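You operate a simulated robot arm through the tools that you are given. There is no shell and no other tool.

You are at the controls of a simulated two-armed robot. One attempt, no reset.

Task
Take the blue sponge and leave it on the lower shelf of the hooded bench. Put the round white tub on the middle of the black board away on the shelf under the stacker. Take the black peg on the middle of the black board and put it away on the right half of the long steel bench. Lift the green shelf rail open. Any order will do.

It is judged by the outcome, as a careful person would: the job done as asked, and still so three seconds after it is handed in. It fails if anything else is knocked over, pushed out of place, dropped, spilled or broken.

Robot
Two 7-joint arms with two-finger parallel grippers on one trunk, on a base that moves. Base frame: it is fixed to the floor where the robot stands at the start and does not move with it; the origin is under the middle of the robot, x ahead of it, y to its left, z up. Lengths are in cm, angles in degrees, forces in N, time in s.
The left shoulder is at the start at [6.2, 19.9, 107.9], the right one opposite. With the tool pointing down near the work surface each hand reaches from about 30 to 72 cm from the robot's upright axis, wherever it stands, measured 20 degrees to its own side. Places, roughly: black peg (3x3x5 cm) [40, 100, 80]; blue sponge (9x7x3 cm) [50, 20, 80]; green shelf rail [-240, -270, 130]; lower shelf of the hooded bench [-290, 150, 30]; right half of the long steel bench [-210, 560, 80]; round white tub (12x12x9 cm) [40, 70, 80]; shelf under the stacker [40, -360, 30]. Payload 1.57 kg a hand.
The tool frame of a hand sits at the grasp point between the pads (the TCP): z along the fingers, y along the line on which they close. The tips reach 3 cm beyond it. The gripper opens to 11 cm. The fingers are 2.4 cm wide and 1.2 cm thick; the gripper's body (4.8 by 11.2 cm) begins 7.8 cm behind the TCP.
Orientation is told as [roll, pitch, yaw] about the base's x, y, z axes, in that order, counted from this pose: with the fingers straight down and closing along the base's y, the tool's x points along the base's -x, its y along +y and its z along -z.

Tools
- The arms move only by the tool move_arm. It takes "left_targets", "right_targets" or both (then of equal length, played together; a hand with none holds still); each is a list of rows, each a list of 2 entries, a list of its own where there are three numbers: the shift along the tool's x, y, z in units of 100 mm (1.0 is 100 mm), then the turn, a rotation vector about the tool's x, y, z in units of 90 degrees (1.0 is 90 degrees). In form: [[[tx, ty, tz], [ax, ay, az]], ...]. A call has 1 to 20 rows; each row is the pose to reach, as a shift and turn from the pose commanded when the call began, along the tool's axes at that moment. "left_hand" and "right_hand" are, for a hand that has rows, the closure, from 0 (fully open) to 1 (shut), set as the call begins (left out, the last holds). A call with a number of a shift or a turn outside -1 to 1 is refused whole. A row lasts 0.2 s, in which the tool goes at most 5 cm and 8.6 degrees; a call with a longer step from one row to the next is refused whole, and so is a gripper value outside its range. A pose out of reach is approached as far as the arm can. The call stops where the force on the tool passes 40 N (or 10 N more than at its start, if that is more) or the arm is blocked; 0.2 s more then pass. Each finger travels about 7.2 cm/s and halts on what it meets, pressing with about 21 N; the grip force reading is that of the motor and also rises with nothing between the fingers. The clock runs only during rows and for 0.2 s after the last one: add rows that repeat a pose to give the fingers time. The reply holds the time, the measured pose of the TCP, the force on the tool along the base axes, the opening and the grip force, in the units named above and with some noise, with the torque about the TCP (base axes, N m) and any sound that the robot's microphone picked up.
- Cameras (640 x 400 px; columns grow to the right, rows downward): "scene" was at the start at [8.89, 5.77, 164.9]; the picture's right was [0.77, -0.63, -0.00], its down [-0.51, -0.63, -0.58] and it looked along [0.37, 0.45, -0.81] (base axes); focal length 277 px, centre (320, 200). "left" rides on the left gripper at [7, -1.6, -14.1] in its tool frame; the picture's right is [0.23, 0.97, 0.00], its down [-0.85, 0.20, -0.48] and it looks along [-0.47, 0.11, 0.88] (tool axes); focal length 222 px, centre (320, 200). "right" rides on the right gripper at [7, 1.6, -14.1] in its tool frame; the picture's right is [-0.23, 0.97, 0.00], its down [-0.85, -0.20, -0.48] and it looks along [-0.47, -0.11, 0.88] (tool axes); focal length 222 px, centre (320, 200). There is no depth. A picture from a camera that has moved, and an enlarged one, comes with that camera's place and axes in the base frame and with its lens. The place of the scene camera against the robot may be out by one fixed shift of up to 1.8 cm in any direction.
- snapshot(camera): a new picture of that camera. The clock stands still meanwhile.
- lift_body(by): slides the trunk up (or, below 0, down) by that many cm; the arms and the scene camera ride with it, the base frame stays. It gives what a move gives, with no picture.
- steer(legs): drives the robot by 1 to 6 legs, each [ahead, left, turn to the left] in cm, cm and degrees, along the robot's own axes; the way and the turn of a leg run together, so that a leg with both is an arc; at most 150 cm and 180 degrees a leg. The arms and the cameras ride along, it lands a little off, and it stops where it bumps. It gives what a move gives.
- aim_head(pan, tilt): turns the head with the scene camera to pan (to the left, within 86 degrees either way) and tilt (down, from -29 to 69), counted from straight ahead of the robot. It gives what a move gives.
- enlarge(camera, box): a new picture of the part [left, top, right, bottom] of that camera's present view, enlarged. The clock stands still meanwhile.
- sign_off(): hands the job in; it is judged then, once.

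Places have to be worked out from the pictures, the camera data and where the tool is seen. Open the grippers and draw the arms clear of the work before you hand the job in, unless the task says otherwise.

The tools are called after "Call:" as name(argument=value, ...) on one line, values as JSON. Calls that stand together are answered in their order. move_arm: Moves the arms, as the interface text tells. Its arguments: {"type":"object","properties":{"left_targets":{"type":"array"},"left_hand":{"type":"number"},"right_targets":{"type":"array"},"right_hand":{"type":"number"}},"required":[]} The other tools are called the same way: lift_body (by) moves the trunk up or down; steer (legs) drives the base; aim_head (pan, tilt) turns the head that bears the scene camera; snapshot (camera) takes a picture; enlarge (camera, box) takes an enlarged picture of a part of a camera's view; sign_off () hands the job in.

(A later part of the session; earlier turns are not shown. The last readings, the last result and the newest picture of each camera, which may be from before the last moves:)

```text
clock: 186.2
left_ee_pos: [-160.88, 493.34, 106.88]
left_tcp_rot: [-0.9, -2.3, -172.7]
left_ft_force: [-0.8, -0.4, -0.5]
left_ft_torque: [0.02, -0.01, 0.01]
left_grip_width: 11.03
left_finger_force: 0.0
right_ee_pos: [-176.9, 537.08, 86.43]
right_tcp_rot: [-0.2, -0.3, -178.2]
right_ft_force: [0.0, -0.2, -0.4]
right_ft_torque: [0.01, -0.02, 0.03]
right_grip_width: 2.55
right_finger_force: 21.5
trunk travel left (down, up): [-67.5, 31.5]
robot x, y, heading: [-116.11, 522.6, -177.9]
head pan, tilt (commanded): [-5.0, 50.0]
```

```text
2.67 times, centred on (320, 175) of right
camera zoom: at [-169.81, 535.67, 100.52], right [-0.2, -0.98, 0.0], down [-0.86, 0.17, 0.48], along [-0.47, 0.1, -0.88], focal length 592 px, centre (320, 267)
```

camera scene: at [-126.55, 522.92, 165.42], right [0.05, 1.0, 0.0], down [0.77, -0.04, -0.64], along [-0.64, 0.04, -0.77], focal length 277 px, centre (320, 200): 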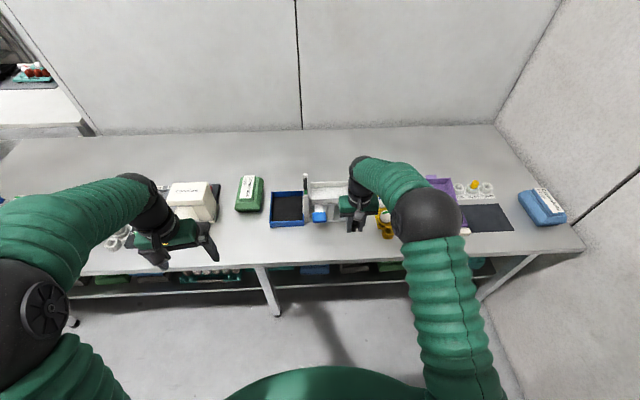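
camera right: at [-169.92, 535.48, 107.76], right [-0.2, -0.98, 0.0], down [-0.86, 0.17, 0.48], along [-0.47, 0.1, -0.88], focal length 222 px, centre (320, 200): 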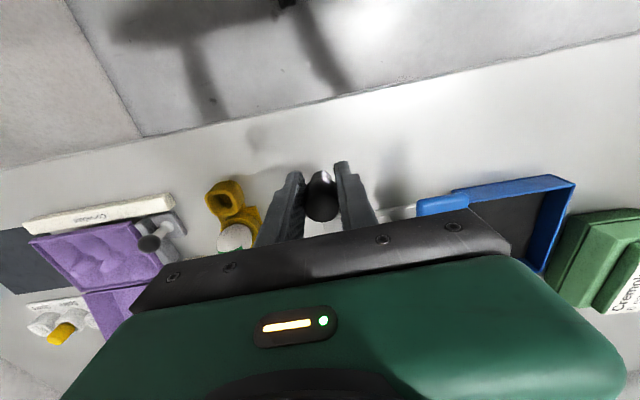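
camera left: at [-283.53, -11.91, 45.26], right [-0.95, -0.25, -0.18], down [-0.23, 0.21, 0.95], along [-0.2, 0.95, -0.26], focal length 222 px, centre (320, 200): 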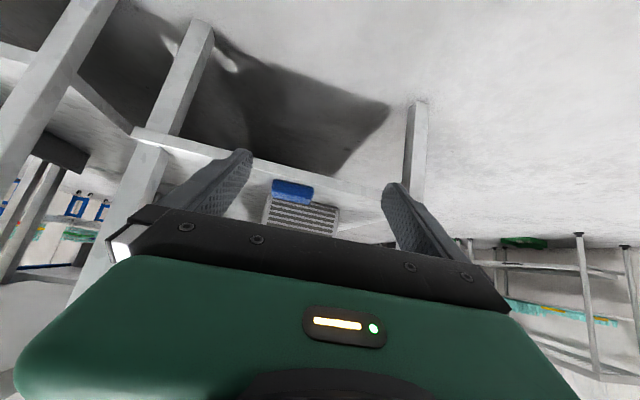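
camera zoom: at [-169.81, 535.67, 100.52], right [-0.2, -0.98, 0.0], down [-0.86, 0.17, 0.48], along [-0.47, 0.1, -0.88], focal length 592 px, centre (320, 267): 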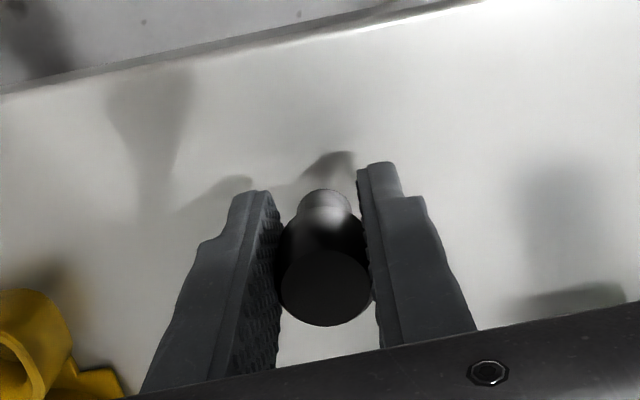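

Call:
move_arm(right_targets=[[[0, 0, 0.025], [0, 0, 0]], [[0, 0, 0.05], [0, 0, 0]]])

Call:
move_arm(right_targets=[[[0, 0, 0.025], [0, 0, 0]], [[0, 0, 0.05], [0, 0, 0]]])

Call:
enlarge(camera="right", box=[200, 100, 440, 250])

```text
clock: 186.8
left_ee_pos: [-160.87, 493.27, 106.85]
left_tcp_rot: [-0.9, -2.3, -172.7]
left_ft_force: [0.5, 0.3, -0.1]
left_ft_torque: [0.0, -0.04, -0.01]
left_grip_width: 11.0
left_finger_force: 0.1
right_ee_pos: [-176.99, 537.13, 85.86]
right_tcp_rot: [-0.2, -0.1, -178.2]
right_ft_force: [0.1, 0.7, 0.0]
right_ft_torque: [-0.01, -0.02, 0.0]
right_grip_width: 2.51
right_finger_force: 20.4
trunk travel left (down, up): [-67.5, 31.5]
robot x, y, heading: [-116.52, 522.85, -178.3]
head pan, tilt (commanded): [-5.0, 50.0]
```

```text
clock: 187.4
left_ee_pos: [-160.88, 493.34, 106.81]
left_tcp_rot: [-0.9, -2.2, -172.7]
left_ft_force: [0.3, 0.2, 0.5]
left_ft_torque: [0.01, 0.03, -0.01]
left_grip_width: 11.01
left_finger_force: 0.1
right_ee_pos: [-176.94, 537.19, 85.57]
right_tcp_rot: [-0.2, -0.2, -178.2]
right_ft_force: [0.0, 0.5, -0.6]
right_ft_torque: [0.03, -0.02, -0.01]
right_grip_width: 2.49
right_finger_force: 21.2
trunk travel left (down, up): [-67.5, 31.5]
robot x, y, heading: [-116.37, 522.7, -178.0]
head pan, tilt (commanded): [-5.0, 50.0]
```

```text
2.67 times, centred on (320, 175) of right
camera zoom: at [-169.89, 535.71, 99.5], right [-0.2, -0.98, 0.0], down [-0.86, 0.17, 0.48], along [-0.47, 0.1, -0.88], focal length 592 px, centre (320, 267)
```

zoom: 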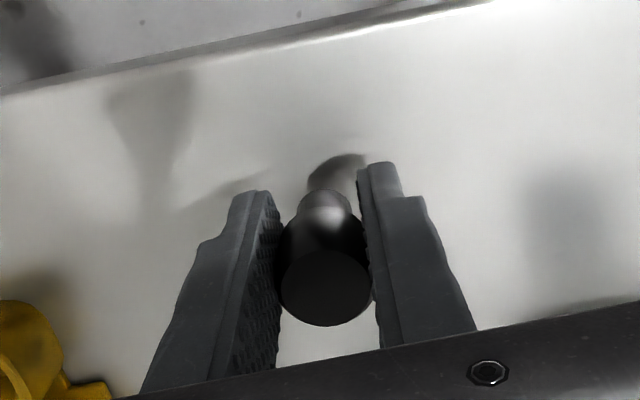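

Call:
move_arm(right_targets=[[[0, 0, 0.02], [0, 0, 0]], [[0, 0, 0.04], [0, 0, 0]]])

Call:
move_arm(right_targets=[[[0, 0, 0.02], [0, 0, 0]], [[0, 0, 0.04], [0, 0, 0]]])

Call:
enlarge(camera="right", box=[200, 100, 440, 250])

```text
clock: 188.0
left_ee_pos: [-160.85, 493.35, 106.85]
left_tcp_rot: [-0.9, -2.3, -172.7]
left_ft_force: [-0.1, 0.3, -0.4]
left_ft_torque: [0.0, -0.01, -0.01]
left_grip_width: 10.99
left_finger_force: 0.0
right_ee_pos: [-177.01, 537.16, 85.08]
right_tcp_rot: [-0.2, -0.2, -178.2]
right_ft_force: [0.2, -0.2, 0.0]
right_ft_torque: [-0.01, 0.03, 0.01]
right_grip_width: 2.52
right_finger_force: 21.2
trunk travel left (down, up): [-67.5, 31.5]
robot x, y, heading: [-116.23, 522.89, -178.4]
head pan, tilt (commanded): [-5.0, 50.0]
```

```text
clock: 188.6
left_ee_pos: [-160.93, 493.42, 106.91]
left_tcp_rot: [-0.9, -2.3, -172.7]
left_ft_force: [0.0, 0.1, 0.7]
left_ft_torque: [0.04, 0.03, 0.0]
left_grip_width: 11.03
left_finger_force: 0.0
right_ee_pos: [-176.95, 537.12, 84.75]
right_tcp_rot: [-0.4, -0.3, -178.2]
right_ft_force: [0.8, 1.0, 0.3]
right_ft_torque: [0.0, -0.02, -0.02]
right_grip_width: 2.52
right_finger_force: 20.4
trunk travel left (down, up): [-67.5, 31.5]
robot x, y, heading: [-116.31, 523.06, -178.0]
head pan, tilt (commanded): [-5.0, 50.0]
```

```text
2.67 times, centred on (320, 175) of right
camera zoom: at [-169.85, 535.67, 98.77], right [-0.2, -0.98, 0.0], down [-0.86, 0.17, 0.48], along [-0.47, 0.1, -0.88], focal length 592 px, centre (320, 267)
```

zoom: 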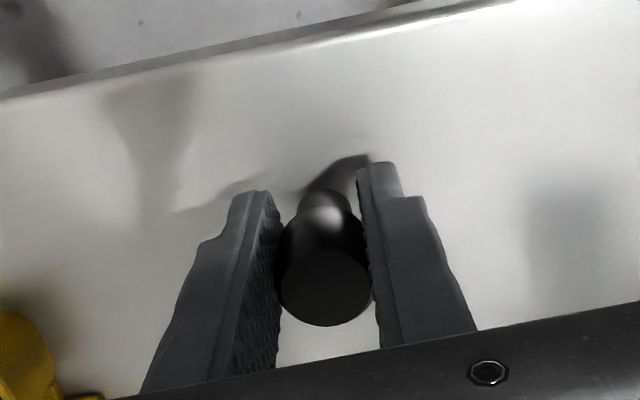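

Call:
move_arm(right_targets=[[[0, 0, 0.02], [0, 0, 0]], [[0, 0, 0.04], [0, 0, 0]]])

Call:
move_arm(right_targets=[[[0, 0, 0.02], [0, 0, 0]], [[0, 0, 0.04], [0, 0, 0]]])

Call:
enlarge(camera="right", box=[200, 100, 440, 250])

```text
clock: 189.2
left_ee_pos: [-160.77, 493.3, 106.83]
left_tcp_rot: [-1.0, -2.3, -172.7]
left_ft_force: [-0.6, -0.4, -0.1]
left_ft_torque: [0.01, -0.01, 0.06]
left_grip_width: 10.99
left_finger_force: 0.0
right_ee_pos: [-176.93, 537.23, 84.19]
right_tcp_rot: [-0.4, -0.1, -178.2]
right_ft_force: [-0.4, 0.5, -1.0]
right_ft_torque: [-0.03, 0.0, -0.01]
right_grip_width: 2.52
right_finger_force: 21.0
trunk travel left (down, up): [-67.5, 31.5]
robot x, y, heading: [-116.33, 522.9, -178.1]
head pan, tilt (commanded): [-5.0, 50.0]
```

```text
clock: 189.8
left_ee_pos: [-160.89, 493.45, 106.8]
left_tcp_rot: [-0.8, -2.2, -172.7]
left_ft_force: [-0.4, -0.4, -0.1]
left_ft_torque: [0.04, 0.01, -0.01]
left_grip_width: 11.0
left_finger_force: 0.1
right_ee_pos: [-177.0, 537.11, 83.86]
right_tcp_rot: [-0.3, -0.3, -178.2]
right_ft_force: [-0.2, -0.7, 0.1]
right_ft_torque: [0.0, -0.01, 0.03]
right_grip_width: 2.53
right_finger_force: 21.2
trunk travel left (down, up): [-67.5, 31.5]
robot x, y, heading: [-116.79, 522.68, -178.0]
head pan, tilt (commanded): [-5.0, 50.0]
```

```text
2.67 times, centred on (320, 175) of right
camera zoom: at [-169.85, 535.65, 97.93], right [-0.2, -0.98, 0.0], down [-0.86, 0.17, 0.48], along [-0.47, 0.1, -0.88], focal length 592 px, centre (320, 267)
```

zoom: 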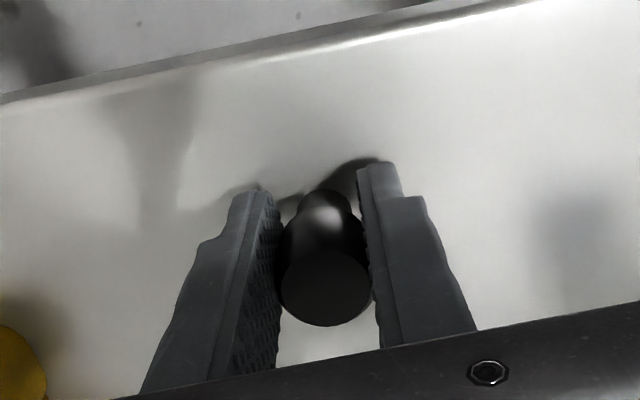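

Call:
move_arm(right_targets=[[[0, 0, 0.015], [0, 0, 0]], [[0, 0, 0.03], [0, 0, 0]]])

Call:
move_arm(right_targets=[[[0, 0, 0.015], [0, 0, 0]], [[0, 0, 0.03], [0, 0, 0]]])

Call:
enlarge(camera="right", box=[200, 100, 440, 250])

```text
clock: 190.4
left_ee_pos: [-160.77, 493.26, 106.84]
left_tcp_rot: [-0.9, -2.4, -172.8]
left_ft_force: [-0.8, -0.3, 0.2]
left_ft_torque: [0.03, 0.03, 0.03]
left_grip_width: 11.01
left_finger_force: 0.0
right_ee_pos: [-176.87, 537.09, 83.82]
right_tcp_rot: [-0.3, -0.5, -178.4]
right_ft_force: [-0.8, 1.0, 16.7]
right_ft_torque: [0.0, 0.11, -0.05]
right_grip_width: 2.5
right_finger_force: 21.4
trunk travel left (down, up): [-67.5, 31.5]
robot x, y, heading: [-116.3, 522.72, -177.9]
head pan, tilt (commanded): [-5.0, 50.0]
```

```text
clock: 191.0
left_ee_pos: [-160.68, 493.29, 106.85]
left_tcp_rot: [-0.8, -2.3, -172.7]
left_ft_force: [0.3, -0.6, -0.3]
left_ft_torque: [0.0, -0.03, -0.02]
left_grip_width: 10.99
left_finger_force: 0.0
right_ee_pos: [-176.8, 537.05, 83.38]
right_tcp_rot: [-0.3, -0.4, -178.2]
right_ft_force: [-2.4, 1.0, 16.5]
right_ft_torque: [0.0, 0.12, -0.02]
right_grip_width: 2.5
right_finger_force: 20.7
trunk travel left (down, up): [-67.5, 31.5]
robot x, y, heading: [-116.23, 523.02, -178.3]
head pan, tilt (commanded): [-5.0, 50.0]
```

```text
2.67 times, centred on (320, 175) of right
camera zoom: at [-169.71, 535.63, 97.41], right [-0.2, -0.98, 0.0], down [-0.86, 0.17, 0.48], along [-0.47, 0.1, -0.87], focal length 592 px, centre (320, 267)
```

zoom: 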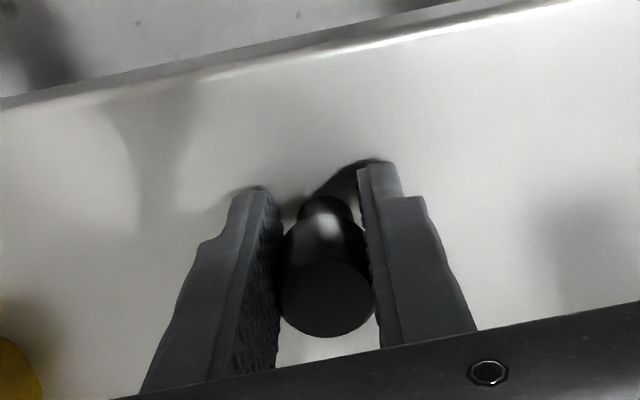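

The peg is standing on the bench (16 N upward). I open the right gripper partway to release it.

Call:
move_arm(right_targets=[[[0, 0, -0.01], [0, 0, 0]], [[0, 0, -0.01], [0, 0, 0]], [[0, 0, -0.01], [0, 0, 0]], [[0, 0, -0.01], [0, 0, 0]]], right_hand=0.5)

Call:
enlarge(camera="right", box=[200, 100, 440, 250])

```text
clock: 192.0
left_ee_pos: [-160.91, 493.26, 106.78]
left_tcp_rot: [-0.9, -2.3, -172.6]
left_ft_force: [-0.3, 0.7, 0.1]
left_ft_torque: [-0.02, 0.03, -0.02]
left_grip_width: 11.02
left_finger_force: 0.0
right_ee_pos: [-177.06, 537.23, 83.26]
right_tcp_rot: [-0.3, -0.2, -178.2]
right_ft_force: [0.4, -0.7, -0.4]
right_ft_torque: [-0.01, -0.04, 0.0]
right_grip_width: 5.51
right_finger_force: 0.1
trunk travel left (down, up): [-67.5, 31.5]
robot x, y, heading: [-115.97, 522.88, -178.1]
head pan, tilt (commanded): [-5.0, 50.0]
```

```text
2.67 times, centred on (320, 175) of right
camera zoom: at [-169.83, 535.74, 97.37], right [-0.2, -0.98, 0.0], down [-0.86, 0.17, 0.48], along [-0.47, 0.1, -0.88], focal length 592 px, centre (320, 267)
```

zoom: 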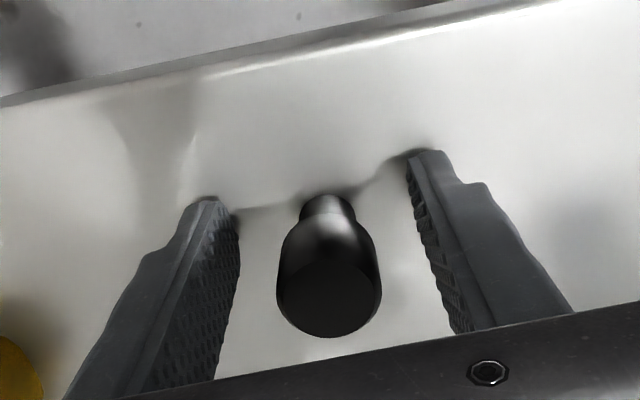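

Peg stands free between the fingers. I lift the right hand straight up and check it stays upright.

Call:
move_arm(right_targets=[[[0, 0, -0.2], [0, 0, 0]], [[0, 0, -0.45], [0, 0, 0]], [[0, 0, -0.7], [0, 0, 0]], [[0, 0, -1.0], [0, 0, 0]]])

Call:
move_arm(right_targets=[[[0.2, -0.1, -0.3], [0, 0, 0]], [[0.5, -0.2, -0.6], [0, 0, 0]], [[0.8, -0.3, -0.9], [0, 0, 0]]])

Call:
move_arm(right_targets=[[[0.3, -0.2, 0], [0, 0, 0]], [[0.6, -0.4, 0], [0, 0, 0]], [[0.8, -0.6, 0], [0, 0, 0]]])

Call:
snapshot(camera="scene")

Call:
snapshot(camera="right")

```text
clock: 193.0
left_ee_pos: [-160.83, 493.34, 106.83]
left_tcp_rot: [-0.9, -2.3, -172.8]
left_ft_force: [-0.1, -0.2, -0.5]
left_ft_torque: [0.0, -0.01, -0.01]
left_grip_width: 10.98
left_finger_force: 0.0
right_ee_pos: [-176.85, 537.05, 93.39]
right_tcp_rot: [-0.3, -0.2, -178.2]
right_ft_force: [-0.3, 0.4, 0.9]
right_ft_torque: [0.01, 0.03, -0.01]
right_grip_width: 5.51
right_finger_force: 0.1
trunk travel left (down, up): [-67.5, 31.5]
robot x, y, heading: [-116.58, 522.78, -178.1]
head pan, tilt (commanded): [-5.0, 50.0]
```

```text
clock: 193.8
left_ee_pos: [-160.76, 493.43, 107.02]
left_tcp_rot: [-0.9, -2.3, -172.7]
left_ft_force: [-0.2, 0.4, 1.3]
left_ft_torque: [-0.03, 0.01, 0.0]
left_grip_width: 10.98
left_finger_force: 0.0
right_ee_pos: [-168.93, 540.18, 102.25]
right_tcp_rot: [-0.3, -0.1, -178.3]
right_ft_force: [-0.1, 0.8, -0.1]
right_ft_torque: [-0.01, 0.05, -0.03]
right_grip_width: 5.49
right_finger_force: 0.1
trunk travel left (down, up): [-67.5, 31.5]
robot x, y, heading: [-116.54, 522.83, -178.2]
head pan, tilt (commanded): [-5.0, 50.0]
```

```text
clock: 194.6
left_ee_pos: [-160.97, 493.54, 106.75]
left_tcp_rot: [-0.9, -2.2, -172.6]
left_ft_force: [1.0, 0.3, -0.6]
left_ft_torque: [0.03, 0.03, 0.03]
left_grip_width: 10.98
left_finger_force: 0.1
right_ee_pos: [-161.25, 546.62, 102.2]
right_tcp_rot: [-0.2, -0.2, -178.1]
right_ft_force: [0.3, -0.6, 0.6]
right_ft_torque: [-0.02, -0.01, -0.03]
right_grip_width: 5.52
right_finger_force: 0.0
trunk travel left (down, up): [-67.5, 31.5]
robot x, y, heading: [-116.42, 522.88, -178.0]
head pan, tilt (commanded): [-5.0, 50.0]
```

```text
taken
camera scene: at [-126.37, 523.1, 165.43], right [0.05, 1.0, 0.0], down [0.77, -0.04, -0.64], along [-0.64, 0.03, -0.77], focal length 277 px, centre (320, 200)
```

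scene: 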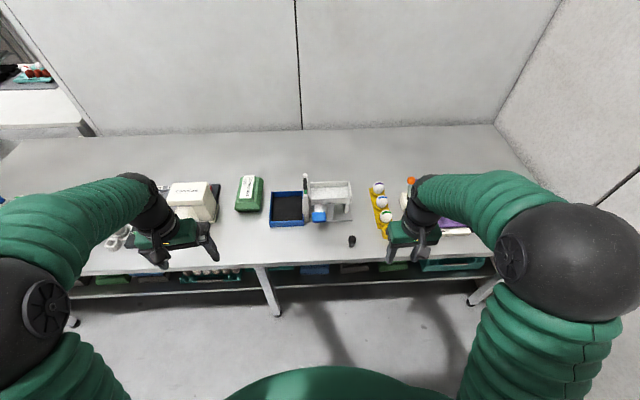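

```text
taken
camera right: at [-154.16, 545.16, 116.33], right [-0.2, -0.98, 0.0], down [-0.86, 0.17, 0.48], along [-0.47, 0.1, -0.88], focal length 222 px, centre (320, 200)
```

right: 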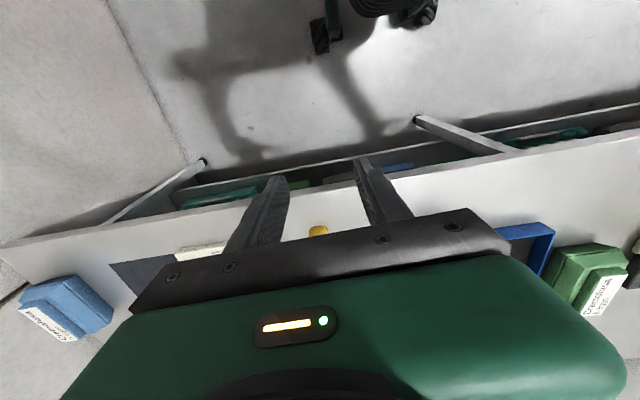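

The peg stands upright on the right half of the long bench. Both hands are now free, so I head back down the aisle (facing −y) to inspect the stacker and find the green rail before fetching the tub.

Call:
steer(legs=[[0, 0, 88], [150, 0, 0], [150, 8, 0], [140, 0, 0]])

Call:
aim_head(pan=0, tilt=15)

Call:
snapshot(camera="scene")

Call:
aim_head(pan=40, tilt=25)

Call:
snapshot(camera="scene")

```text
refused: leg 3 is longer than a leg can be; nothing moved
```

```text
clock: 195.7
left_ee_pos: [-160.89, 493.27, 106.76]
left_tcp_rot: [-0.9, -2.3, -172.7]
left_ft_force: [-0.3, -1.2, 0.5]
left_ft_torque: [-0.04, 0.05, 0.01]
left_grip_width: 10.99
left_finger_force: 0.1
right_ee_pos: [-161.28, 546.53, 102.3]
right_tcp_rot: [-0.1, -0.3, -178.2]
right_ft_force: [0.0, 0.9, -0.5]
right_ft_torque: [0.01, -0.01, 0.0]
right_grip_width: 5.5
right_finger_force: 0.0
trunk travel left (down, up): [-67.5, 31.5]
robot x, y, heading: [-116.25, 523.19, -178.3]
head pan, tilt (commanded): [0.0, 15.0]
```

```text
taken
camera scene: at [-127.99, 522.25, 170.8], right [-0.03, 1.0, 0.0], down [0.26, 0.01, -0.97], along [-0.96, -0.03, -0.26], focal length 277 px, centre (320, 200)
```

scene: 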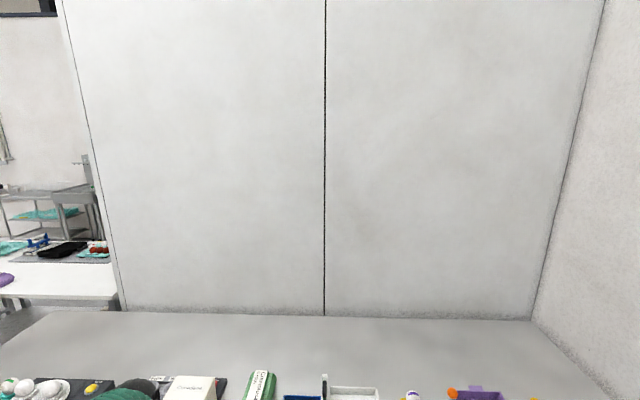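

```text
clock: 196.7
left_ee_pos: [-160.93, 493.35, 106.89]
left_tcp_rot: [-0.9, -2.2, -172.6]
left_ft_force: [-0.2, 0.9, -0.2]
left_ft_torque: [-0.03, -0.04, -0.01]
left_grip_width: 11.01
left_finger_force: 0.0
right_ee_pos: [-161.31, 546.52, 102.37]
right_tcp_rot: [-0.1, -0.3, -178.2]
right_ft_force: [-1.2, -0.2, 0.1]
right_ft_torque: [-0.01, 0.03, 0.0]
right_grip_width: 5.49
right_finger_force: 0.0
trunk travel left (down, up): [-67.5, 31.5]
robot x, y, heading: [-116.21, 522.87, -178.2]
head pan, tilt (commanded): [40.0, 25.0]
```

```text
taken
camera scene: at [-125.54, 516.41, 169.18], right [-0.67, 0.75, 0.0], down [0.32, 0.28, -0.91], along [-0.67, -0.6, -0.42], focal length 277 px, centre (320, 200)
```

scene: 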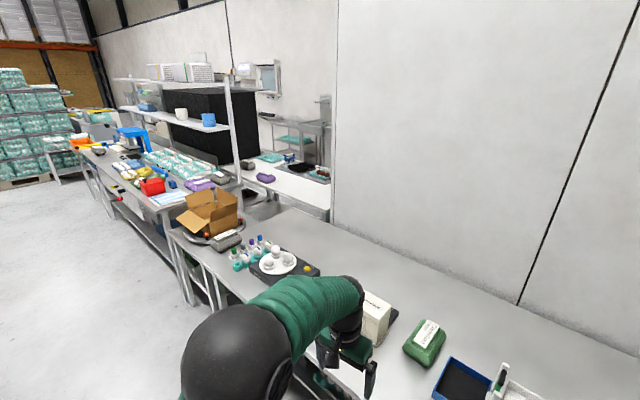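

I redo the drive with shorter legs.

Call:
steer(legs=[[0, 0, 88], [145, 0, 0], [145, 4, 0], [145, 0, 0]])

Call:
aim_head(pan=0, tilt=15)

Call:
snapshot(camera="scene")

Call:
aim_head(pan=40, tilt=25)

Call:
snapshot(camera="scene")

```text
clock: 221.3
left_ee_pos: [-88.6, 40.59, 106.87]
left_tcp_rot: [-0.9, -2.3, -87.6]
left_ft_force: [0.3, -0.2, -0.2]
left_ft_torque: [-0.02, -0.04, -0.01]
left_grip_width: 10.98
left_finger_force: 0.0
right_ee_pos: [-141.56, 44.79, 102.36]
right_tcp_rot: [-0.2, -0.3, -93.1]
right_ft_force: [0.3, -1.7, 0.0]
right_ft_torque: [0.01, -0.02, 0.03]
right_grip_width: 5.48
right_finger_force: 0.1
trunk travel left (down, up): [-67.5, 31.5]
robot x, y, heading: [-114.12, 87.64, -93.2]
head pan, tilt (commanded): [40.0, 25.0]
```

```text
clock: 222.4
left_ee_pos: [-88.64, 40.78, 106.81]
left_tcp_rot: [-0.9, -2.2, -87.8]
left_ft_force: [-0.1, -0.6, -0.2]
left_ft_torque: [-0.01, 0.03, 0.01]
left_grip_width: 10.99
left_finger_force: 0.0
right_ee_pos: [-141.52, 44.82, 102.26]
right_tcp_rot: [-0.1, -0.2, -93.2]
right_ft_force: [-0.1, 0.0, -0.3]
right_ft_torque: [-0.01, -0.01, 0.0]
right_grip_width: 5.51
right_finger_force: 0.0
trunk travel left (down, up): [-67.5, 31.5]
robot x, y, heading: [-114.21, 87.39, -93.3]
head pan, tilt (commanded): [0.0, 15.0]
```

```text
taken
camera scene: at [-113.74, 74.66, 170.8], right [-1.0, 0.05, 0.0], down [0.01, 0.26, -0.97], along [-0.05, -0.96, -0.26], focal length 277 px, centre (320, 200)
```

scene: 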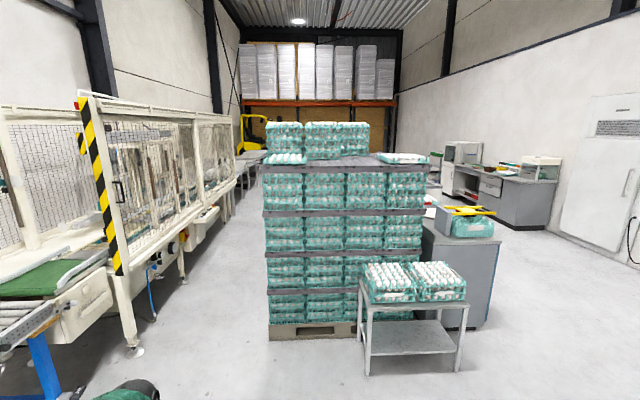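

```text
clock: 223.4
left_ee_pos: [-88.69, 40.65, 106.88]
left_tcp_rot: [-0.9, -2.3, -87.7]
left_ft_force: [0.0, 0.1, -0.9]
left_ft_torque: [0.01, 0.03, -0.02]
left_grip_width: 10.97
left_finger_force: 0.0
right_ee_pos: [-141.59, 44.95, 102.26]
right_tcp_rot: [-0.2, -0.2, -93.2]
right_ft_force: [0.1, -0.3, 0.8]
right_ft_torque: [0.03, -0.02, -0.03]
right_grip_width: 5.52
right_finger_force: 0.0
trunk travel left (down, up): [-67.5, 31.5]
robot x, y, heading: [-114.21, 87.46, -93.0]
head pan, tilt (commanded): [40.0, 25.0]
```

```text
taken
camera scene: at [-107.71, 76.6, 169.18], right [-0.8, -0.6, 0.0], down [-0.25, 0.34, -0.91], along [0.54, -0.72, -0.42], focal length 277 px, centre (320, 200)
```

scene: 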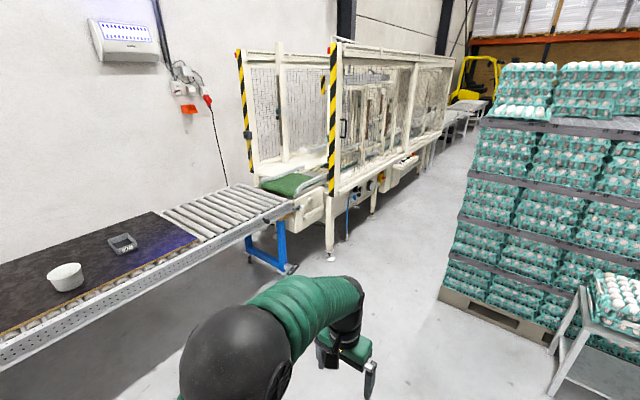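

The machine (stacker line) runs along x>10 and the egg pallet starts at x≈−82, so the aisle centre is x≈−37. I move over to it and go down to about y=−90 for a closer look.

Call:
steer(legs=[[0, 78, 3.2], [90, 0, 0], [85, 0, 0]])

Call:
aim_head(pan=20, tilt=25)

Call:
snapshot(camera="scene")

Call:
aim_head(pan=-25, tilt=15)

Call:
snapshot(camera="scene")

```text
clock: 236.2
left_ee_pos: [-8.6, -137.56, 106.93]
left_tcp_rot: [-1.0, -2.2, -84.6]
left_ft_force: [0.1, -0.7, 0.7]
left_ft_torque: [0.02, -0.01, -0.01]
left_grip_width: 11.01
left_finger_force: 0.0
right_ee_pos: [-61.76, -136.2, 102.42]
right_tcp_rot: [-0.3, -0.4, -90.3]
right_ft_force: [0.8, 0.7, 0.1]
right_ft_torque: [0.0, 0.0, 0.0]
right_grip_width: 5.47
right_finger_force: 0.0
trunk travel left (down, up): [-67.5, 31.5]
robot x, y, heading: [-36.6, -92.01, -90.1]
head pan, tilt (commanded): [40.0, 25.0]
```

```text
clock: 237.1
left_ee_pos: [-8.46, -137.63, 106.84]
left_tcp_rot: [-0.9, -2.4, -84.8]
left_ft_force: [0.5, -0.1, -0.1]
left_ft_torque: [-0.01, -0.01, 0.0]
left_grip_width: 11.03
left_finger_force: 0.1
right_ee_pos: [-61.58, -136.07, 102.17]
right_tcp_rot: [-0.2, -0.5, -90.3]
right_ft_force: [0.1, -0.3, 0.9]
right_ft_torque: [0.0, -0.01, 0.01]
right_grip_width: 5.51
right_finger_force: 0.0
trunk travel left (down, up): [-67.5, 31.5]
robot x, y, heading: [-36.81, -92.2, -90.0]
head pan, tilt (commanded): [20.0, 25.0]
```

```text
taken
camera scene: at [-32.23, -104.45, 169.18], right [-0.94, -0.34, 0.0], down [-0.14, 0.4, -0.91], along [0.31, -0.85, -0.42], focal length 277 px, centre (320, 200)
```

scene: 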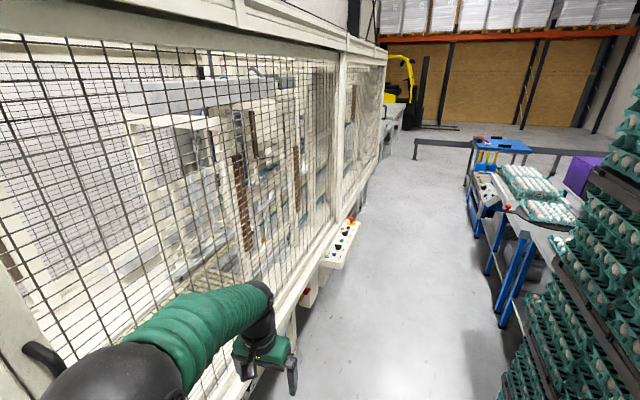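

```text
clock: 238.2
left_ee_pos: [-8.59, -137.66, 106.82]
left_tcp_rot: [-0.9, -2.4, -84.6]
left_ft_force: [-0.6, 0.4, 0.4]
left_ft_torque: [0.0, 0.01, 0.01]
left_grip_width: 11.01
left_finger_force: 0.1
right_ee_pos: [-61.55, -135.96, 102.36]
right_tcp_rot: [-0.2, -0.3, -90.3]
right_ft_force: [-0.8, 0.3, 0.0]
right_ft_torque: [0.04, 0.0, -0.01]
right_grip_width: 5.49
right_finger_force: 0.0
trunk travel left (down, up): [-67.5, 31.5]
robot x, y, heading: [-36.25, -92.32, -89.9]
head pan, tilt (commanded): [-25.0, 15.0]
```

```text
taken
camera scene: at [-39.34, -104.22, 170.8], right [-0.91, 0.42, 0.0], down [0.11, 0.24, -0.97], along [-0.41, -0.87, -0.26], focal length 277 px, centre (320, 200)
```

scene: 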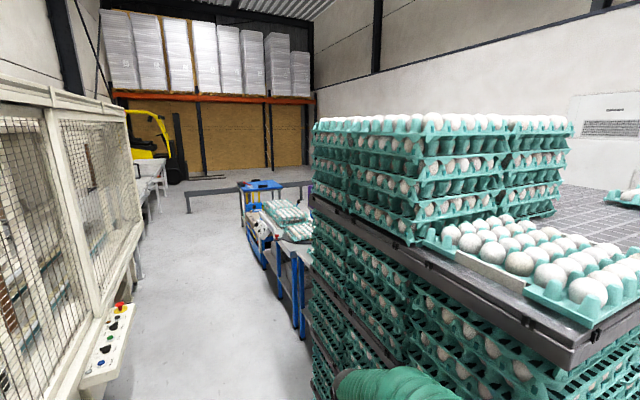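

The aisle is narrow here (control panel near x≈0, pallet at x≈−82). I tuck both hands inward before driving on.

Call:
move_arm(left_targets=[[[0.1, -0.3, 0], [0, 0, 0]], [[0.2, -0.6, 0], [0, 0, 0]], [[0.3, -0.9, 0], [0, 0, 0]]], right_targets=[[[0.1, 0.2, 0], [0, 0, 0]], [[0.2, 0.4, 0], [0, 0, 0]], [[0.3, 0.6, 0], [0, 0, 0]]])

Call:
steer(legs=[[70, -4, 0], [60, 0, 0]])

Call:
aim_head(pan=30, tilt=35)

Call:
snapshot(camera="scene")

Call:
aim_head(pan=-45, tilt=15)

Call:
snapshot(camera="scene")

```text
clock: 239.0
left_ee_pos: [-17.75, -135.24, 107.1]
left_tcp_rot: [-0.9, -2.4, -84.7]
left_ft_force: [-0.6, 0.5, 0.3]
left_ft_torque: [-0.01, 0.0, 0.01]
left_grip_width: 11.03
left_finger_force: 0.0
right_ee_pos: [-55.68, -133.05, 102.27]
right_tcp_rot: [-0.2, -0.4, -90.4]
right_ft_force: [-0.1, 0.5, -0.3]
right_ft_torque: [-0.02, -0.01, 0.01]
right_grip_width: 5.51
right_finger_force: 0.1
trunk travel left (down, up): [-67.5, 31.5]
robot x, y, heading: [-36.25, -92.22, -90.5]
head pan, tilt (commanded): [-25.0, 15.0]
```

```text
clock: 245.9
left_ee_pos: [-22.46, -266.54, 107.18]
left_tcp_rot: [-1.0, -2.4, -85.0]
left_ft_force: [-0.3, -0.1, 0.2]
left_ft_torque: [0.01, 0.01, -0.04]
left_grip_width: 11.0
left_finger_force: 0.0
right_ee_pos: [-60.53, -264.12, 102.4]
right_tcp_rot: [-0.3, -0.3, -90.5]
right_ft_force: [0.2, -0.1, 0.0]
right_ft_torque: [0.04, -0.03, 0.03]
right_grip_width: 5.51
right_finger_force: 0.1
trunk travel left (down, up): [-67.5, 31.5]
robot x, y, heading: [-41.24, -223.56, -90.7]
head pan, tilt (commanded): [-25.0, 15.0]
```

```text
clock: 247.1
left_ee_pos: [-22.37, -266.55, 107.09]
left_tcp_rot: [-0.9, -2.4, -84.9]
left_ft_force: [0.6, 0.4, 0.7]
left_ft_torque: [0.0, 0.0, -0.03]
left_grip_width: 10.99
left_finger_force: 0.1
right_ee_pos: [-60.5, -264.26, 102.17]
right_tcp_rot: [-0.2, -0.3, -90.5]
right_ft_force: [-0.3, -0.5, -0.3]
right_ft_torque: [-0.02, -0.02, 0.01]
right_grip_width: 5.54
right_finger_force: 0.0
trunk travel left (down, up): [-67.5, 31.5]
robot x, y, heading: [-41.07, -223.36, -90.4]
head pan, tilt (commanded): [30.0, 35.0]
```

```text
taken
camera scene: at [-35.69, -234.56, 167.61], right [-0.87, -0.49, 0.0], down [-0.28, 0.5, -0.82], along [0.4, -0.71, -0.57], focal length 277 px, centre (320, 200)
```

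scene: 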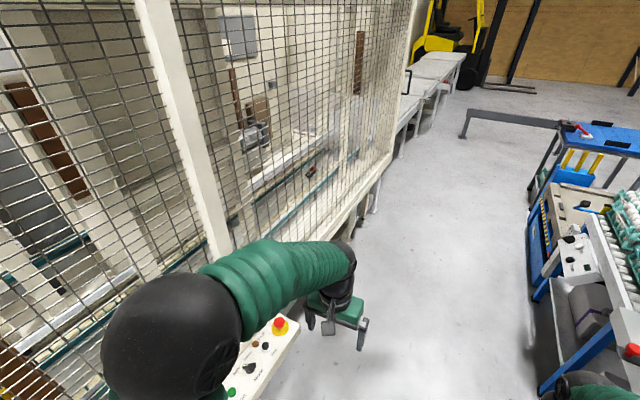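

```text
clock: 248.6
left_ee_pos: [-22.55, -266.49, 107.21]
left_tcp_rot: [-0.8, -2.3, -85.0]
left_ft_force: [-1.1, -1.1, 0.4]
left_ft_torque: [-0.04, -0.01, -0.05]
left_grip_width: 11.01
left_finger_force: 0.1
right_ee_pos: [-60.59, -264.33, 102.28]
right_tcp_rot: [-0.3, -0.2, -90.5]
right_ft_force: [0.1, 0.2, -0.5]
right_ft_torque: [-0.01, -0.02, 0.0]
right_grip_width: 5.51
right_finger_force: 0.1
trunk travel left (down, up): [-67.5, 31.5]
robot x, y, heading: [-41.35, -223.41, -90.6]
head pan, tilt (commanded): [-45.0, 15.0]
```

```text
taken
camera scene: at [-46.7, -233.47, 170.81], right [-0.7, 0.71, 0.0], down [0.18, 0.18, -0.97], along [-0.69, -0.68, -0.26], focal length 277 px, centre (320, 200)
```

scene: 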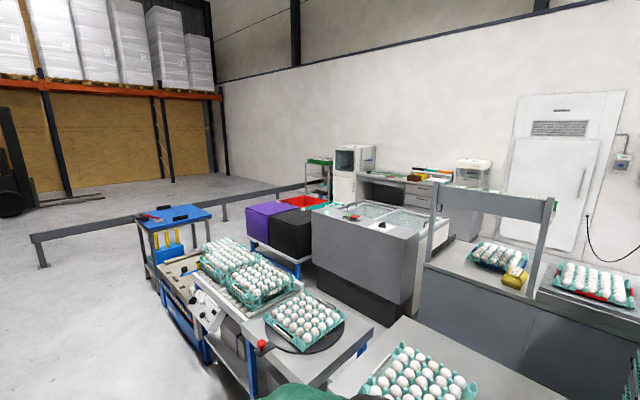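

The shelf frame at around pixel (499, 198) matches the green rail's location. I zoom in there.

Call:
enlarge(camera="scene", box=[400, 160, 620, 320])

Call:
aim_head(pan=-80, tilt=15)

Call:
snapshot(camera="scene")

Call:
aim_head(pan=50, tilt=55)

Call:
snapshot(camera="scene")

```text
2.50 times, centred on (510, 240) of scene
camera zoom: at [-46.7, -233.47, 170.81], right [-0.7, 0.71, 0.0], down [0.18, 0.18, -0.97], along [-0.69, -0.68, -0.26], focal length 692 px, centre (-155, 100)
```

zoom: 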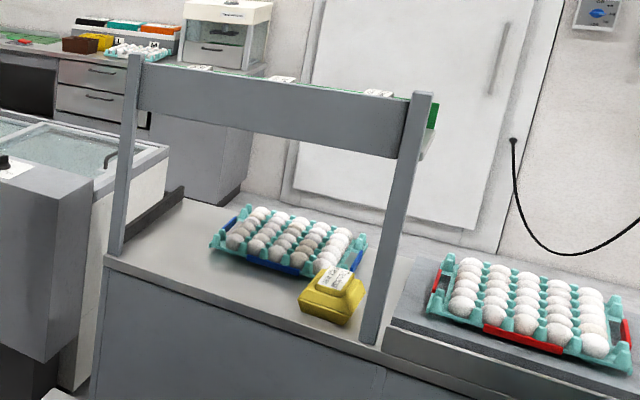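

```text
clock: 249.6
left_ee_pos: [-22.4, -266.53, 107.03]
left_tcp_rot: [-0.8, -2.4, -85.1]
left_ft_force: [0.8, 0.0, 0.3]
left_ft_torque: [-0.01, 0.02, 0.0]
left_grip_width: 10.98
left_finger_force: 0.0
right_ee_pos: [-60.55, -264.1, 102.38]
right_tcp_rot: [-0.2, -0.3, -90.5]
right_ft_force: [-0.1, 0.3, 0.6]
right_ft_torque: [0.01, 0.03, -0.01]
right_grip_width: 5.53
right_finger_force: 0.1
trunk travel left (down, up): [-67.5, 31.5]
robot x, y, heading: [-41.06, -223.25, -90.5]
head pan, tilt (commanded): [-80.0, 15.0]
```

```text
taken
camera scene: at [-49.26, -228.47, 170.82], right [-0.17, 0.99, 0.0], down [0.26, 0.05, -0.97], along [-0.95, -0.16, -0.26], focal length 277 px, centre (320, 200)
```

scene: 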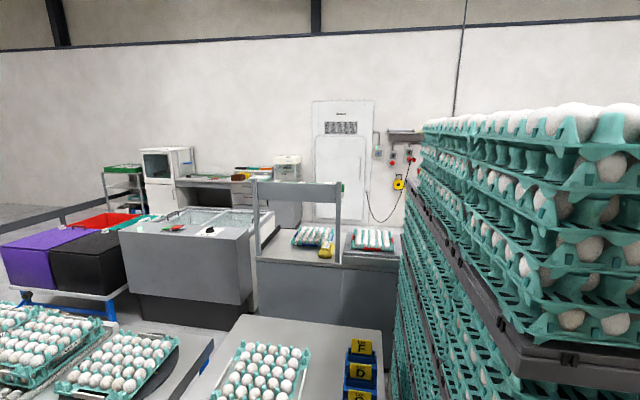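

```text
clock: 251.7
left_ee_pos: [-22.43, -266.57, 107.06]
left_tcp_rot: [-0.8, -2.4, -85.0]
left_ft_force: [-0.3, -0.1, -1.1]
left_ft_torque: [-0.03, -0.01, 0.01]
left_grip_width: 11.0
left_finger_force: 0.1
right_ee_pos: [-60.49, -264.11, 102.23]
right_tcp_rot: [-0.2, -0.3, -90.5]
right_ft_force: [0.5, -0.1, 0.3]
right_ft_torque: [0.0, 0.01, -0.03]
right_grip_width: 5.49
right_finger_force: 0.1
trunk travel left (down, up): [-67.5, 31.5]
robot x, y, heading: [-41.24, -223.39, -90.3]
head pan, tilt (commanded): [50.0, 55.0]
```

```text
taken
camera scene: at [-34.55, -231.57, 164.79], right [-0.65, -0.76, 0.0], down [-0.62, 0.53, -0.57], along [0.44, -0.37, -0.82], focal length 277 px, centre (320, 200)
```

scene: 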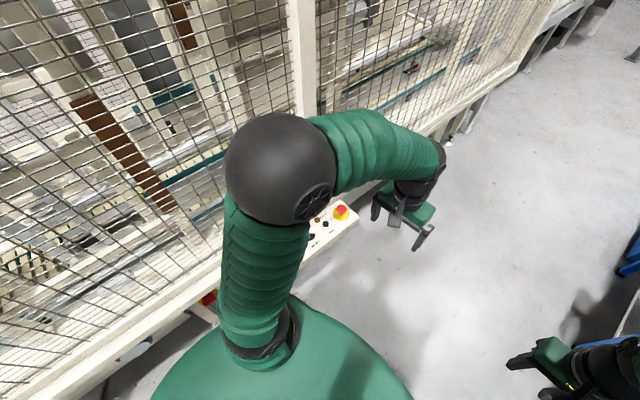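

The green rail faces the other (−x) side, so I'll approach it from the back later. Now I continue down the aisle to find the shelf under the stacker near y≈−360.

Call:
steer(legs=[[70, 0, 0]])

Call:
aim_head(pan=45, tilt=40)

Call:
snapshot(camera="scene")

Call:
aim_head(pan=80, tilt=45)

Call:
snapshot(camera="scene")

```text
clock: 255.5
left_ee_pos: [-23.13, -335.4, 107.07]
left_tcp_rot: [-0.9, -2.5, -85.1]
left_ft_force: [0.7, -0.2, -0.6]
left_ft_torque: [0.0, -0.02, 0.02]
left_grip_width: 11.02
left_finger_force: 0.0
right_ee_pos: [-61.17, -333.09, 102.25]
right_tcp_rot: [-0.2, -0.4, -90.4]
right_ft_force: [0.0, -0.7, 0.3]
right_ft_torque: [0.0, -0.01, -0.01]
right_grip_width: 5.5
right_finger_force: 0.1
trunk travel left (down, up): [-67.5, 31.5]
robot x, y, heading: [-41.6, -292.39, -90.5]
head pan, tilt (commanded): [50.0, 55.0]
```

```text
clock: 256.2
left_ee_pos: [-23.13, -335.58, 106.96]
left_tcp_rot: [-0.9, -2.4, -85.1]
left_ft_force: [-0.3, 0.1, -0.3]
left_ft_torque: [0.0, -0.01, 0.01]
left_grip_width: 11.02
left_finger_force: 0.1
right_ee_pos: [-61.1, -333.08, 102.29]
right_tcp_rot: [-0.2, -0.3, -90.6]
right_ft_force: [0.2, -0.1, 0.4]
right_ft_torque: [-0.02, -0.05, -0.01]
right_grip_width: 5.5
right_finger_force: 0.0
trunk travel left (down, up): [-67.5, 31.5]
robot x, y, heading: [-41.41, -292.49, -90.6]
head pan, tilt (commanded): [45.0, 40.0]
```

```text
taken
camera scene: at [-34.64, -301.98, 166.84], right [-0.71, -0.7, 0.0], down [-0.45, 0.46, -0.76], along [0.54, -0.54, -0.64], focal length 277 px, centre (320, 200)
```

scene: 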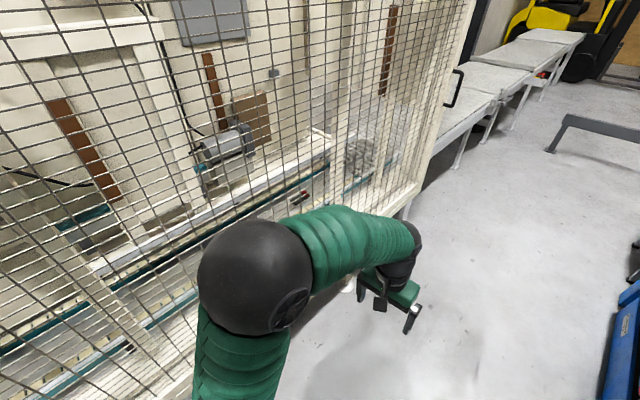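

```text
clock: 257.3
left_ee_pos: [-23.19, -335.45, 107.16]
left_tcp_rot: [-0.9, -2.5, -85.1]
left_ft_force: [-0.7, 0.6, 0.9]
left_ft_torque: [-0.02, 0.01, 0.0]
left_grip_width: 10.98
left_finger_force: 0.1
right_ee_pos: [-61.02, -333.09, 102.21]
right_tcp_rot: [-0.2, -0.5, -90.5]
right_ft_force: [0.7, -0.4, 0.6]
right_ft_torque: [-0.01, -0.02, -0.01]
right_grip_width: 5.51
right_finger_force: 0.0
trunk travel left (down, up): [-67.5, 31.5]
robot x, y, heading: [-41.93, -292.47, -90.3]
head pan, tilt (commanded): [80.0, 45.0]
```

```text
taken
camera scene: at [-32.6, -297.34, 166.14], right [-0.18, -0.98, 0.0], down [-0.7, 0.13, -0.71], along [0.7, -0.13, -0.71], focal length 277 px, centre (320, 200)
```

scene: 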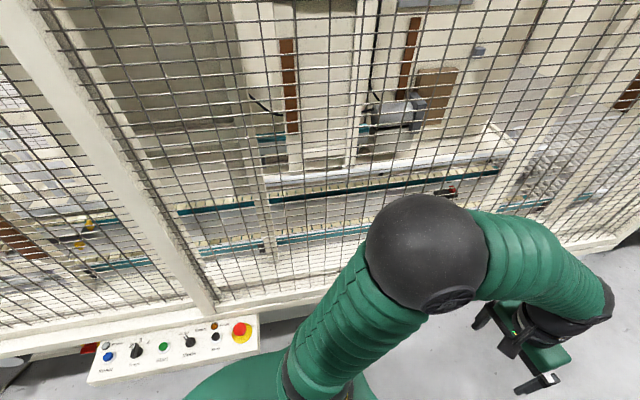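

The cage bottom is open below the beam. I lower the trunk to look underneath it.

Call:
lift_body(by=-40)

Call:
lift_body(by=-22)

Call:
aim_head(pan=50, tilt=35)

Call:
snapshot(camera="scene")

Call:
aim_head(pan=85, tilt=40)

Call:
snapshot(camera="scene")

```text
clock: 261.1
left_ee_pos: [-23.18, -335.39, 67.04]
left_tcp_rot: [-0.9, -2.4, -85.1]
left_ft_force: [0.8, 0.2, 0.3]
left_ft_torque: [-0.01, -0.01, 0.01]
left_grip_width: 11.01
left_finger_force: 0.0
right_ee_pos: [-61.08, -333.1, 62.31]
right_tcp_rot: [-0.2, -0.4, -90.5]
right_ft_force: [0.2, -0.6, 0.6]
right_ft_torque: [0.01, 0.01, 0.0]
right_grip_width: 5.52
right_finger_force: 0.1
trunk travel left (down, up): [-27.5, 71.5]
robot x, y, heading: [-41.84, -292.48, -90.4]
head pan, tilt (commanded): [80.0, 45.0]
```

```text
clock: 263.4
left_ee_pos: [-23.01, -335.39, 45.14]
left_tcp_rot: [-0.9, -2.3, -85.1]
left_ft_force: [0.2, 0.0, -0.3]
left_ft_torque: [0.04, 0.0, -0.04]
left_grip_width: 10.98
left_finger_force: 0.0
right_ee_pos: [-60.97, -333.0, 40.22]
right_tcp_rot: [-0.1, -0.4, -90.7]
right_ft_force: [0.6, 0.7, 0.6]
right_ft_torque: [0.01, -0.01, 0.02]
right_grip_width: 5.49
right_finger_force: 0.0
trunk travel left (down, up): [-5.5, 93.5]
robot x, y, heading: [-41.56, -292.37, -90.5]
head pan, tilt (commanded): [80.0, 45.0]
```

```text
clock: 264.4
left_ee_pos: [-23.19, -335.38, 45.24]
left_tcp_rot: [-0.9, -2.4, -85.2]
left_ft_force: [-0.5, 0.4, 0.5]
left_ft_torque: [-0.02, 0.02, -0.01]
left_grip_width: 10.98
left_finger_force: 0.0
right_ee_pos: [-61.17, -333.14, 40.28]
right_tcp_rot: [-0.1, -0.4, -90.7]
right_ft_force: [0.3, 0.3, -0.6]
right_ft_torque: [0.01, 0.03, -0.01]
right_grip_width: 5.49
right_finger_force: 0.0
trunk travel left (down, up): [-5.5, 93.5]
robot x, y, heading: [-41.3, -292.42, -90.7]
head pan, tilt (commanded): [50.0, 35.0]
```

```text
taken
camera scene: at [-33.9, -301.46, 105.61], right [-0.65, -0.76, 0.0], down [-0.44, 0.37, -0.82], along [0.62, -0.53, -0.57], focal length 277 px, centre (320, 200)
```

scene: 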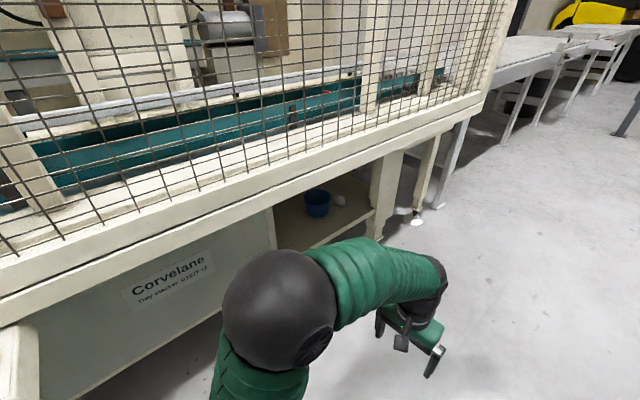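

```text
clock: 265.4
left_ee_pos: [-23.22, -335.33, 45.06]
left_tcp_rot: [-0.9, -2.5, -85.2]
left_ft_force: [0.1, -0.3, 0.9]
left_ft_torque: [-0.04, 0.0, 0.01]
left_grip_width: 11.0
left_finger_force: 0.0
right_ee_pos: [-60.96, -332.98, 40.32]
right_tcp_rot: [-0.2, -0.4, -90.6]
right_ft_force: [-0.5, 0.4, -0.7]
right_ft_torque: [0.01, 0.02, 0.01]
right_grip_width: 5.5
right_finger_force: 0.1
trunk travel left (down, up): [-5.5, 93.5]
robot x, y, heading: [-41.5, -292.83, -90.6]
head pan, tilt (commanded): [85.0, 40.0]
```

```text
taken
camera scene: at [-32.14, -296.56, 104.87], right [-0.1, -1.0, 0.0], down [-0.64, 0.06, -0.77], along [0.76, -0.07, -0.64], focal length 277 px, centre (320, 200)
```

scene: 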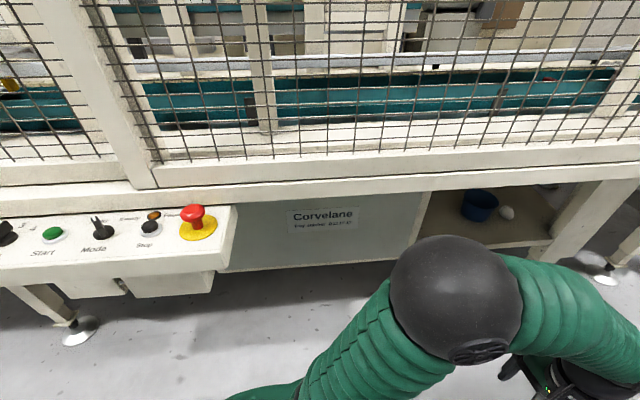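

There is the niche: an open shelf under the stacker (z≈30, x from ~27, y≈−338…−385) with a blue pot and an egg on it. I move opposite it and turn to face it for a proper look.

Call:
steer(legs=[[62, 8, 0], [0, 0, 90.5]])

Call:
aim_head(pan=0, tilt=40)

Call:
snapshot(camera="scene")

Call:
snapshot(camera="left")

Call:
snapshot(camera="right")

```text
clock: 271.1
left_ee_pos: [7.27, -370.18, 45.42]
left_tcp_rot: [-1.5, -2.6, -40.7]
left_ft_force: [-0.6, -0.3, 0.2]
left_ft_torque: [0.02, -0.04, 0.02]
left_grip_width: 10.99
left_finger_force: 0.1
right_ee_pos: [-17.41, -395.16, 40.55]
right_tcp_rot: [-0.5, -0.8, -42.0]
right_ft_force: [0.2, 0.0, 0.4]
right_ft_torque: [0.02, 0.01, -0.03]
right_grip_width: 5.5
right_finger_force: 0.0
trunk travel left (down, up): [-5.5, 93.5]
robot x, y, heading: [-35.15, -353.96, -41.7]
head pan, tilt (commanded): [85.0, 40.0]
stopped in leg 2: the force on the tool passed its limit at 47 N (the readings are from after the stop); the commanded pose is now the measured one
```

```text
clock: 272.7
left_ee_pos: [7.4, -369.94, 45.41]
left_tcp_rot: [-1.4, -2.6, -40.5]
left_ft_force: [0.3, 0.2, 0.0]
left_ft_torque: [0.0, 0.01, 0.0]
left_grip_width: 11.0
left_finger_force: 0.1
right_ee_pos: [-17.52, -395.18, 40.56]
right_tcp_rot: [-0.4, -0.8, -42.0]
right_ft_force: [-0.2, 0.3, 0.0]
right_ft_torque: [-0.01, 0.0, -0.01]
right_grip_width: 5.52
right_finger_force: 0.0
trunk travel left (down, up): [-5.5, 93.5]
robot x, y, heading: [-35.03, -353.81, -41.7]
head pan, tilt (commanded): [0.0, 40.0]
```

```text
taken
camera scene: at [-26.86, -362.58, 104.94], right [-0.67, -0.75, -0.02], down [-0.47, 0.43, -0.77], along [0.58, -0.5, -0.64], focal length 277 px, centre (320, 200)
```

scene: 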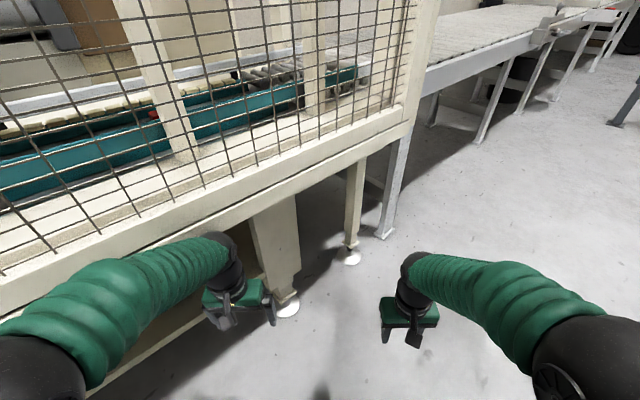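

```text
taken
camera left: at [0.52, -366.03, 59.23], right [0.46, 0.89, -0.03], down [0.77, -0.38, 0.51], along [0.44, -0.26, -0.86], focal length 222 px, centre (320, 200)
```

left: 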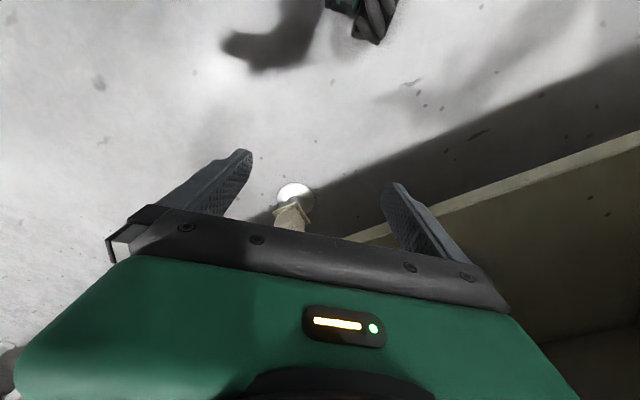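

```text
taken
camera right: at [-21.6, -389.09, 54.63], right [0.82, 0.57, 0.0], down [0.5, -0.71, 0.49], along [0.28, -0.4, -0.87], focal length 222 px, centre (320, 200)
```

right: 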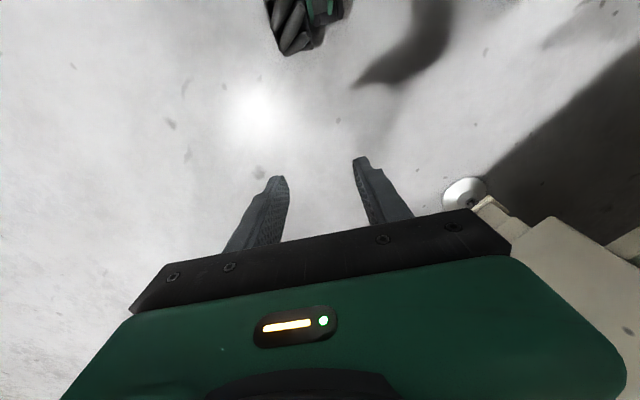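

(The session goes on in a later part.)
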